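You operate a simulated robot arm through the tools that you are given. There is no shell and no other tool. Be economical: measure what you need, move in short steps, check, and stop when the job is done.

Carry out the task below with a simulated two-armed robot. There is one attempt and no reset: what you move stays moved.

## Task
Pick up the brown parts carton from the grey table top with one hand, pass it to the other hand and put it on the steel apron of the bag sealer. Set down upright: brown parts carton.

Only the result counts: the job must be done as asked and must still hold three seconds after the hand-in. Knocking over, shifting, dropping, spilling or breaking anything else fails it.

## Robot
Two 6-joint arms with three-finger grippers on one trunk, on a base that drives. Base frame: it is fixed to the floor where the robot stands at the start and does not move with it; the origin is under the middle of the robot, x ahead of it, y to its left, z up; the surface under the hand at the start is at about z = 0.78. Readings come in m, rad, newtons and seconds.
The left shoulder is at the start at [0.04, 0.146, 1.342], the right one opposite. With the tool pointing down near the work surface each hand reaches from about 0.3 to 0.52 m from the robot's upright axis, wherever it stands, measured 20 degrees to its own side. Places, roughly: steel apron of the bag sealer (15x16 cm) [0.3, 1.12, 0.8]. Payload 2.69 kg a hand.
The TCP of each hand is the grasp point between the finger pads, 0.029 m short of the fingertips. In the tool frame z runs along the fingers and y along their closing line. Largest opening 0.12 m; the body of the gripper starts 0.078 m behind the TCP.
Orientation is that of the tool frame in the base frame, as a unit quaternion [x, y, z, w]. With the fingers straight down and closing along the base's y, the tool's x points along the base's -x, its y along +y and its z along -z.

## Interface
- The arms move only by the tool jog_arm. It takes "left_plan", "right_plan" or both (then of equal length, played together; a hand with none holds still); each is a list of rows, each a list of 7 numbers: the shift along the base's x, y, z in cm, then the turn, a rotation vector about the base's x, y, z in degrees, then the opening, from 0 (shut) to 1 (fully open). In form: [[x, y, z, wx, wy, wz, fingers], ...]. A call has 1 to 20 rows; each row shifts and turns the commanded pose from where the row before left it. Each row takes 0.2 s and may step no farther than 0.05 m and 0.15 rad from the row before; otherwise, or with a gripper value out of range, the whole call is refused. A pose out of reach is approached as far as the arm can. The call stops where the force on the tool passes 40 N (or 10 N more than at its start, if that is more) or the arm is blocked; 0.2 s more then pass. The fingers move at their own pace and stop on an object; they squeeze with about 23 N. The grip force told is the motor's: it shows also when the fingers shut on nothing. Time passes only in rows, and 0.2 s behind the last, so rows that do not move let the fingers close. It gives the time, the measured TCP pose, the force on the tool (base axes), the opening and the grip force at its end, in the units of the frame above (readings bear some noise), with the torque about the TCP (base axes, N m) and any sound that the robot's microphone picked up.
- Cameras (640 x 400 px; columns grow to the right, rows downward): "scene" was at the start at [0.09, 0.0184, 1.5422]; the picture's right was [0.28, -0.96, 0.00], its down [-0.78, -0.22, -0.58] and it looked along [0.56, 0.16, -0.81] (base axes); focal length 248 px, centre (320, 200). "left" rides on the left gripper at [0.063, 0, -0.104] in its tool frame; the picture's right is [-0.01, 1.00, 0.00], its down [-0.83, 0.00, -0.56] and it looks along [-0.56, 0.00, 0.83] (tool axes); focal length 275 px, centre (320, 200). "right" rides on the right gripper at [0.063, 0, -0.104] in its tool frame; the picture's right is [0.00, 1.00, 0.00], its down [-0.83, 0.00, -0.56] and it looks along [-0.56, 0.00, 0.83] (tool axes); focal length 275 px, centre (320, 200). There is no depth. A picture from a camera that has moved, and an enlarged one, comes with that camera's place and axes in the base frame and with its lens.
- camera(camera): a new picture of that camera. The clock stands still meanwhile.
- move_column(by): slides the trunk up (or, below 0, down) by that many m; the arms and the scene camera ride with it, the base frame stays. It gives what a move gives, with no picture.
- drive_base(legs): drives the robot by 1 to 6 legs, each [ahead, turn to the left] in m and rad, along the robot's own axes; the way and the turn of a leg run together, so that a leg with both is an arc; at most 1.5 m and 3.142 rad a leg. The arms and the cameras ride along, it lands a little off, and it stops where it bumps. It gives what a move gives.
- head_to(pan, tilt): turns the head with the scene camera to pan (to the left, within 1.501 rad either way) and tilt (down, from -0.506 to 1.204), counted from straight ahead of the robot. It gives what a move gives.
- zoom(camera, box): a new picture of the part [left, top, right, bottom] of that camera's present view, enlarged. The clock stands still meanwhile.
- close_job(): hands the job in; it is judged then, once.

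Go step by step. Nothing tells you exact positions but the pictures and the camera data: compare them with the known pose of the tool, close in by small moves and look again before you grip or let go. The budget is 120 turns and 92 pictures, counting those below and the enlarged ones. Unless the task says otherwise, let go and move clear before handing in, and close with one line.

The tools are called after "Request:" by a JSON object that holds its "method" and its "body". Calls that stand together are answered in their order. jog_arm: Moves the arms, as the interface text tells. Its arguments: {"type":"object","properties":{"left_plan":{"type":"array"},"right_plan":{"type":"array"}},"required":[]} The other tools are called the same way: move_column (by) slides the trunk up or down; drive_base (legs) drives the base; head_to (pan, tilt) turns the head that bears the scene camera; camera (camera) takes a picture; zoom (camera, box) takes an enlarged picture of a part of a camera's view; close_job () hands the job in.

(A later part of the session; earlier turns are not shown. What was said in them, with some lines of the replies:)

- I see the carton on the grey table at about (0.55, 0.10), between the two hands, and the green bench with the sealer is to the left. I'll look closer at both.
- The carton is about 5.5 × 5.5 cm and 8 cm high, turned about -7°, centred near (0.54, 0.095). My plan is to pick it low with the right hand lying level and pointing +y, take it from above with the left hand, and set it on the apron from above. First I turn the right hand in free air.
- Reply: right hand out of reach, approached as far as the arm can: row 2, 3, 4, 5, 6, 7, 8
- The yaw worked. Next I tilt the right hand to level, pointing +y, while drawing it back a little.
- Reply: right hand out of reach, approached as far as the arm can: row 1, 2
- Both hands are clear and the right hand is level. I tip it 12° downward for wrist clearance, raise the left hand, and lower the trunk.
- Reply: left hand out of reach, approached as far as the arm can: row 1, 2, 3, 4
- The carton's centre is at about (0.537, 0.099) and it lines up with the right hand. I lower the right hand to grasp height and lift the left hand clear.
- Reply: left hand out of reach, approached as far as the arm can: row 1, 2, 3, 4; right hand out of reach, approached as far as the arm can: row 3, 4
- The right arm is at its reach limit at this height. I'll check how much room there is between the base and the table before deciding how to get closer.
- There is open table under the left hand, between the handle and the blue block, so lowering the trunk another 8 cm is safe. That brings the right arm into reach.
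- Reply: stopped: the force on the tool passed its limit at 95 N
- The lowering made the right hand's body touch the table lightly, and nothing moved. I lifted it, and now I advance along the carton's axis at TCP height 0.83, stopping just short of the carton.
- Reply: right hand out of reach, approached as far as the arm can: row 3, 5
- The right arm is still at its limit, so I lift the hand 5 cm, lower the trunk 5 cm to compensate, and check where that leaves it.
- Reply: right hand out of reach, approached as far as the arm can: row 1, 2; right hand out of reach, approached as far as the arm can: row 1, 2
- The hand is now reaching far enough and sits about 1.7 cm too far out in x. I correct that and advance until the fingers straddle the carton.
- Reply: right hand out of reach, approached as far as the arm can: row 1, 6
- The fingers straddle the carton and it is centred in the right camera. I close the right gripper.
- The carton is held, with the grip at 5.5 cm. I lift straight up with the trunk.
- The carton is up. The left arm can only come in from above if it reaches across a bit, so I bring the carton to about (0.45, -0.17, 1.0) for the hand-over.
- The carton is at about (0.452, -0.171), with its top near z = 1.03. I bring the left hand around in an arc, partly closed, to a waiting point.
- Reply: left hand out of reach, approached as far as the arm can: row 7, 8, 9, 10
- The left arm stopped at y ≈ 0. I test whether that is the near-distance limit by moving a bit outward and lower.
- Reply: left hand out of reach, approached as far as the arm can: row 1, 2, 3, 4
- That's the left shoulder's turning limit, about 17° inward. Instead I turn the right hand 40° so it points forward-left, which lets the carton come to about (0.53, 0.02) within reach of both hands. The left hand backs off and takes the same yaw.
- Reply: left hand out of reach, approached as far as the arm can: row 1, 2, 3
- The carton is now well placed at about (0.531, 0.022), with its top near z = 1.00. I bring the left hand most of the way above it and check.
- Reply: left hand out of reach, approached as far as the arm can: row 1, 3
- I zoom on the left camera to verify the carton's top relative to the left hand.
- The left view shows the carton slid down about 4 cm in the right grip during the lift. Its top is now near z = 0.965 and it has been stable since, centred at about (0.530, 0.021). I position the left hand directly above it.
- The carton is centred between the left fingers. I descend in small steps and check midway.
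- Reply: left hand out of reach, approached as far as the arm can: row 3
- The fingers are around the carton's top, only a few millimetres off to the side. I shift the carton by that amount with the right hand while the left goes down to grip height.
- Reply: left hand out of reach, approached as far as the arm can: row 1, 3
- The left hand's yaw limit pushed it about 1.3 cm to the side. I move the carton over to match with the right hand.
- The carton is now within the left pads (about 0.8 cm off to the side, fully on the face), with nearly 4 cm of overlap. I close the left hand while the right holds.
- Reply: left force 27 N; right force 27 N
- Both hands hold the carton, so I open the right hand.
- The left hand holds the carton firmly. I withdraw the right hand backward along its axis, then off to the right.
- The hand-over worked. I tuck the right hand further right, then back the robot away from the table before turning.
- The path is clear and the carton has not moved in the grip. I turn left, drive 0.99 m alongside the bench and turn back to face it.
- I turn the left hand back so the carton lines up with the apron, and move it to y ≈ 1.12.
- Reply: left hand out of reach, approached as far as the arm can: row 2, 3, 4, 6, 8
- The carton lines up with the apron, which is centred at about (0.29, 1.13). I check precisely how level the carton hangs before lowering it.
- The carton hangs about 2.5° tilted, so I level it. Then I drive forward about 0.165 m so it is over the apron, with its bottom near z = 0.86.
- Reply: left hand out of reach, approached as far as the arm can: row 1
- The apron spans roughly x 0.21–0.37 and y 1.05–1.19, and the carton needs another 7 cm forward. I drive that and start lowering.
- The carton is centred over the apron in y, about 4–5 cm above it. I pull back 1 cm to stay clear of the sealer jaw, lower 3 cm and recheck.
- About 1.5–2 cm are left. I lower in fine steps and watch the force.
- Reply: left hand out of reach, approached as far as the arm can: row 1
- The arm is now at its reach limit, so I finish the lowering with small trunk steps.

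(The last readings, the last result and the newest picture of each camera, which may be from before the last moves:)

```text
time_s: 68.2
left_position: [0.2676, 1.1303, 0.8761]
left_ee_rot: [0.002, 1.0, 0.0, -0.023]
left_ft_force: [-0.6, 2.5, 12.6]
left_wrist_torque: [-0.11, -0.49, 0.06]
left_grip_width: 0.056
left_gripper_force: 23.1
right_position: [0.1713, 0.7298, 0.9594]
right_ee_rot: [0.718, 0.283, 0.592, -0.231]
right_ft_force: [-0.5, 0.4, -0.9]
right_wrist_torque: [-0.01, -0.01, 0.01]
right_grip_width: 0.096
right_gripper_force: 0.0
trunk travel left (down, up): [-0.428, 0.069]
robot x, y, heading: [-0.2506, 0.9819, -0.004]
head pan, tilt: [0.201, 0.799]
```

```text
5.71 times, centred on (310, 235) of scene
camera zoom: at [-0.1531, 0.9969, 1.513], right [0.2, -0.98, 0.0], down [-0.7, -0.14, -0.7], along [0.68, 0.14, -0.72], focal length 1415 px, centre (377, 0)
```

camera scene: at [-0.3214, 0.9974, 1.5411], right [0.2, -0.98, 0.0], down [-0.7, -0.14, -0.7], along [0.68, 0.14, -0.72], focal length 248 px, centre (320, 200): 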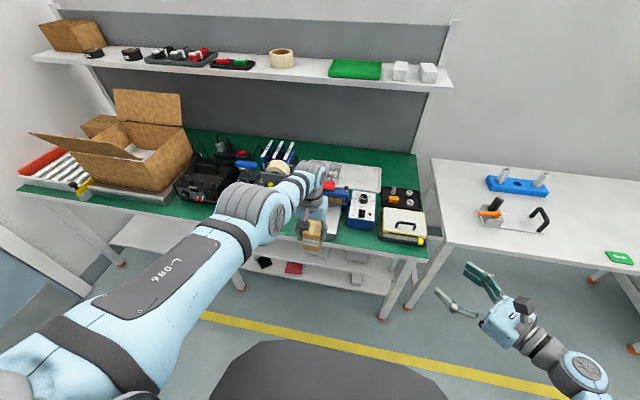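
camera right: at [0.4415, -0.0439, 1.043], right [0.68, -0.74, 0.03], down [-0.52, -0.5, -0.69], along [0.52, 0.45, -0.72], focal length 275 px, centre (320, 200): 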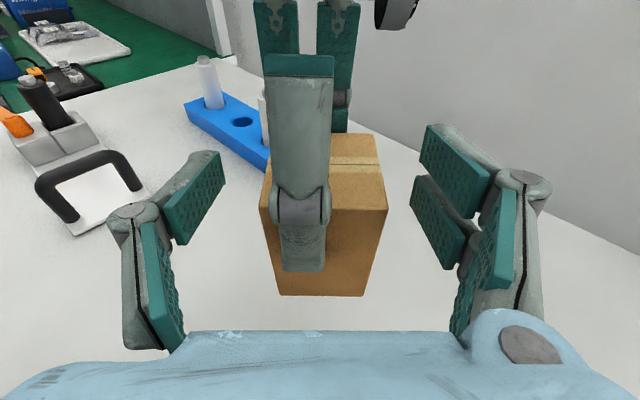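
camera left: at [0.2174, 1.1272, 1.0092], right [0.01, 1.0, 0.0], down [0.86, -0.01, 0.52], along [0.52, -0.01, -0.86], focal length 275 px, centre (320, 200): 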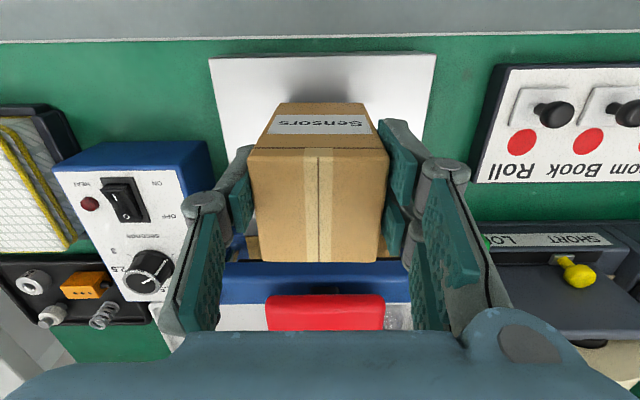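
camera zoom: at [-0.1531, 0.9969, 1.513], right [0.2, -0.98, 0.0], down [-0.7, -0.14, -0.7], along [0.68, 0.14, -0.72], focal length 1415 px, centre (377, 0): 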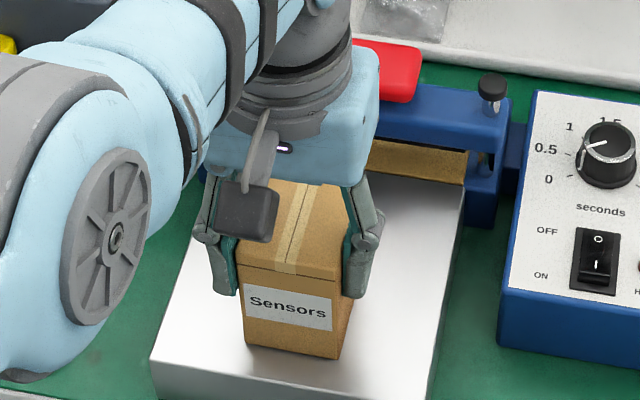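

The carton is in contact with the apron (about 14 N), so I open the left hand just enough to release it.

Request:
{"method": "jog_arm", "body": {"left_plan": [[0, 0, 0, 0, -1, 0, 0], [0, 0, 0, 0, 0, 0, 0.55], [0, 0, 0, 0, 0, 0, 0.68], [0, 0, 0, 0, 0, 0, 0.68]]}}

Request:
{"method": "camera", "body": {"camera": "left"}}

Request:
{"method": "zoom", "body": {"camera": "scene", "box": [270, 200, 350, 270]}}

```text
time_s: 69.2
left_position: [0.2679, 1.1294, 0.8745]
left_ee_rot: [0.001, 1.0, -0.001, -0.015]
left_ft_force: [0.7, 0.7, 1.0]
left_wrist_torque: [0.0, -0.01, 0.05]
left_grip_width: 0.0815
left_gripper_force: 0.1
right_position: [0.173, 0.7297, 0.9587]
right_ee_rot: [0.719, 0.283, 0.592, -0.231]
right_ft_force: [0.1, -0.6, -1.1]
right_wrist_torque: [0.01, -0.03, -0.04]
right_grip_width: 0.096
right_gripper_force: 0.0
trunk travel left (down, up): [-0.428, 0.069]
robot x, y, heading: [-0.2466, 0.9856, -0.002]
head pan, tilt: [0.201, 0.799]
```

```text
29 pictures are left
camera left: at [0.2094, 1.1287, 0.9811], right [0.01, 1.0, 0.0], down [0.85, -0.01, 0.53], along [0.53, -0.01, -0.85], focal length 275 px, centre (320, 200)
```

left: 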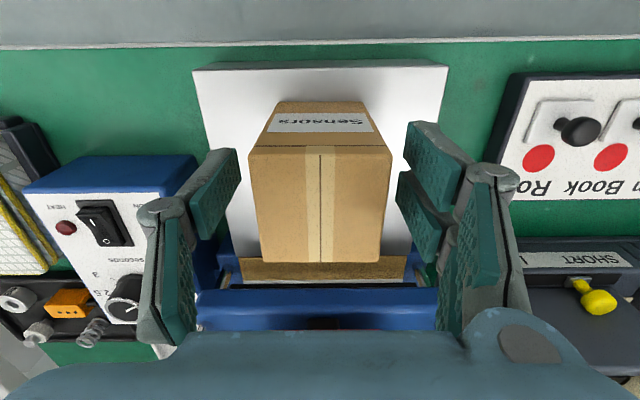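

```text
5.71 times, centred on (310, 235) of scene
camera zoom: at [-0.1512, 0.9968, 1.5128], right [0.2, -0.98, 0.0], down [-0.7, -0.14, -0.7], along [0.68, 0.14, -0.72], focal length 1415 px, centre (377, 0)
```

zoom: 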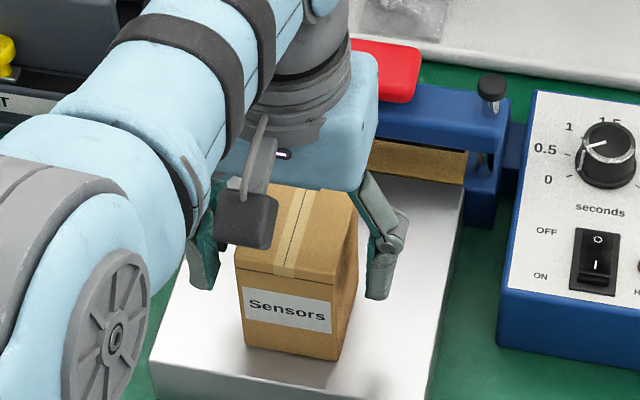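

The carton stands free on the apron. I raise the trunk straight up, then back away.

Request:
{"method": "move_column", "body": {"by": 0.065}}

Request:
{"method": "jog_arm", "body": {"left_plan": [[0, 0, 1.5, 0, 0, 0, 0.68], [0, 0, 1.5, 0, 0, 0, 0.68], [0, 0, 1.5, 0, 0, 0, 0.68]]}}

Request:
{"method": "camera", "body": {"camera": "left"}}

Request:
{"method": "zoom", "body": {"camera": "scene", "box": [250, 170, 370, 270]}}

```text
time_s: 70.3
left_position: [0.2697, 1.13, 0.939]
left_ee_rot: [0.002, 1.0, 0.0, -0.015]
left_ft_force: [-0.3, 0.2, -0.4]
left_wrist_torque: [0.0, 0.01, 0.01]
left_grip_width: 0.0814
left_gripper_force: 0.0
right_position: [0.172, 0.7309, 1.0245]
right_ee_rot: [0.719, 0.284, 0.591, -0.232]
right_ft_force: [1.0, 0.6, 0.5]
right_wrist_torque: [0.02, -0.01, 0.0]
right_grip_width: 0.0962
right_gripper_force: 0.1
trunk travel left (down, up): [-0.493, 0.004]
robot x, y, heading: [-0.2538, 0.9828, 0.001]
head pan, tilt: [0.201, 0.799]
```

```text
time_s: 71.1
left_position: [0.2683, 1.129, 0.9833]
left_ee_rot: [0.003, 1.0, 0.0, -0.016]
left_ft_force: [-0.1, 0.6, 0.1]
left_wrist_torque: [0.02, 0.01, -0.02]
left_grip_width: 0.0818
left_gripper_force: 0.1
right_position: [0.1733, 0.7293, 1.0235]
right_ee_rot: [0.719, 0.283, 0.591, -0.231]
right_ft_force: [0.2, -1.4, -0.9]
right_wrist_torque: [-0.04, -0.05, 0.0]
right_grip_width: 0.096
right_gripper_force: 0.2
trunk travel left (down, up): [-0.493, 0.004]
robot x, y, heading: [-0.2491, 0.9813, 0.002]
head pan, tilt: [0.201, 0.799]
```

```text
27 pictures are left
camera left: at [0.2095, 1.129, 1.0906], right [0.01, 1.0, 0.0], down [0.85, -0.01, 0.53], along [0.53, -0.01, -0.85], focal length 275 px, centre (320, 200)
```

left: 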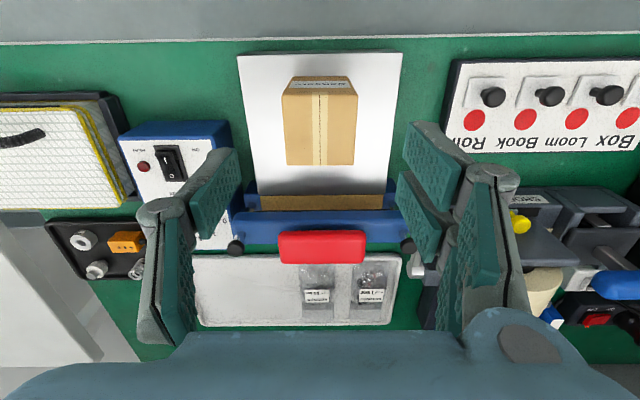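

```text
4.00 times, centred on (310, 220) of scene
camera zoom: at [-0.1511, 0.9967, 1.5772], right [0.2, -0.98, 0.0], down [-0.7, -0.14, -0.7], along [0.68, 0.14, -0.72], focal length 990 px, centre (360, 120)
```

zoom: 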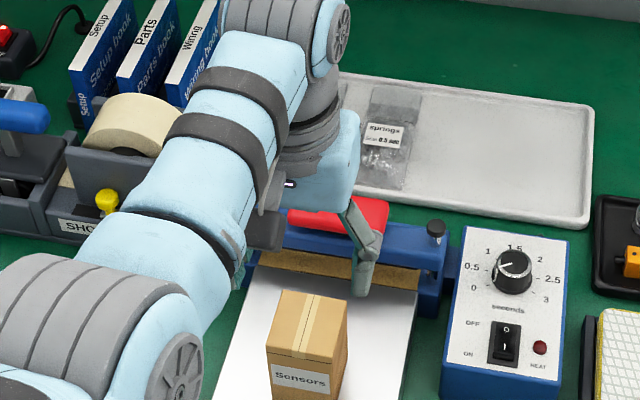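

The carton stands upright in the middle of the steel apron, away from the jaw, and the left hand is clear above it. I hand the job in.

Request:
{"method": "close_job", "body": {}}

```text
The job is handed in.
```

The brown parts carton was picked up with the right hand, passed to the left, and now stands upright on the bag sealer's steel apron with both hands clear. It slipped about 4 cm in the right grip during the lift, and the right hand touched the table once, but neither moved anything else that I could see.
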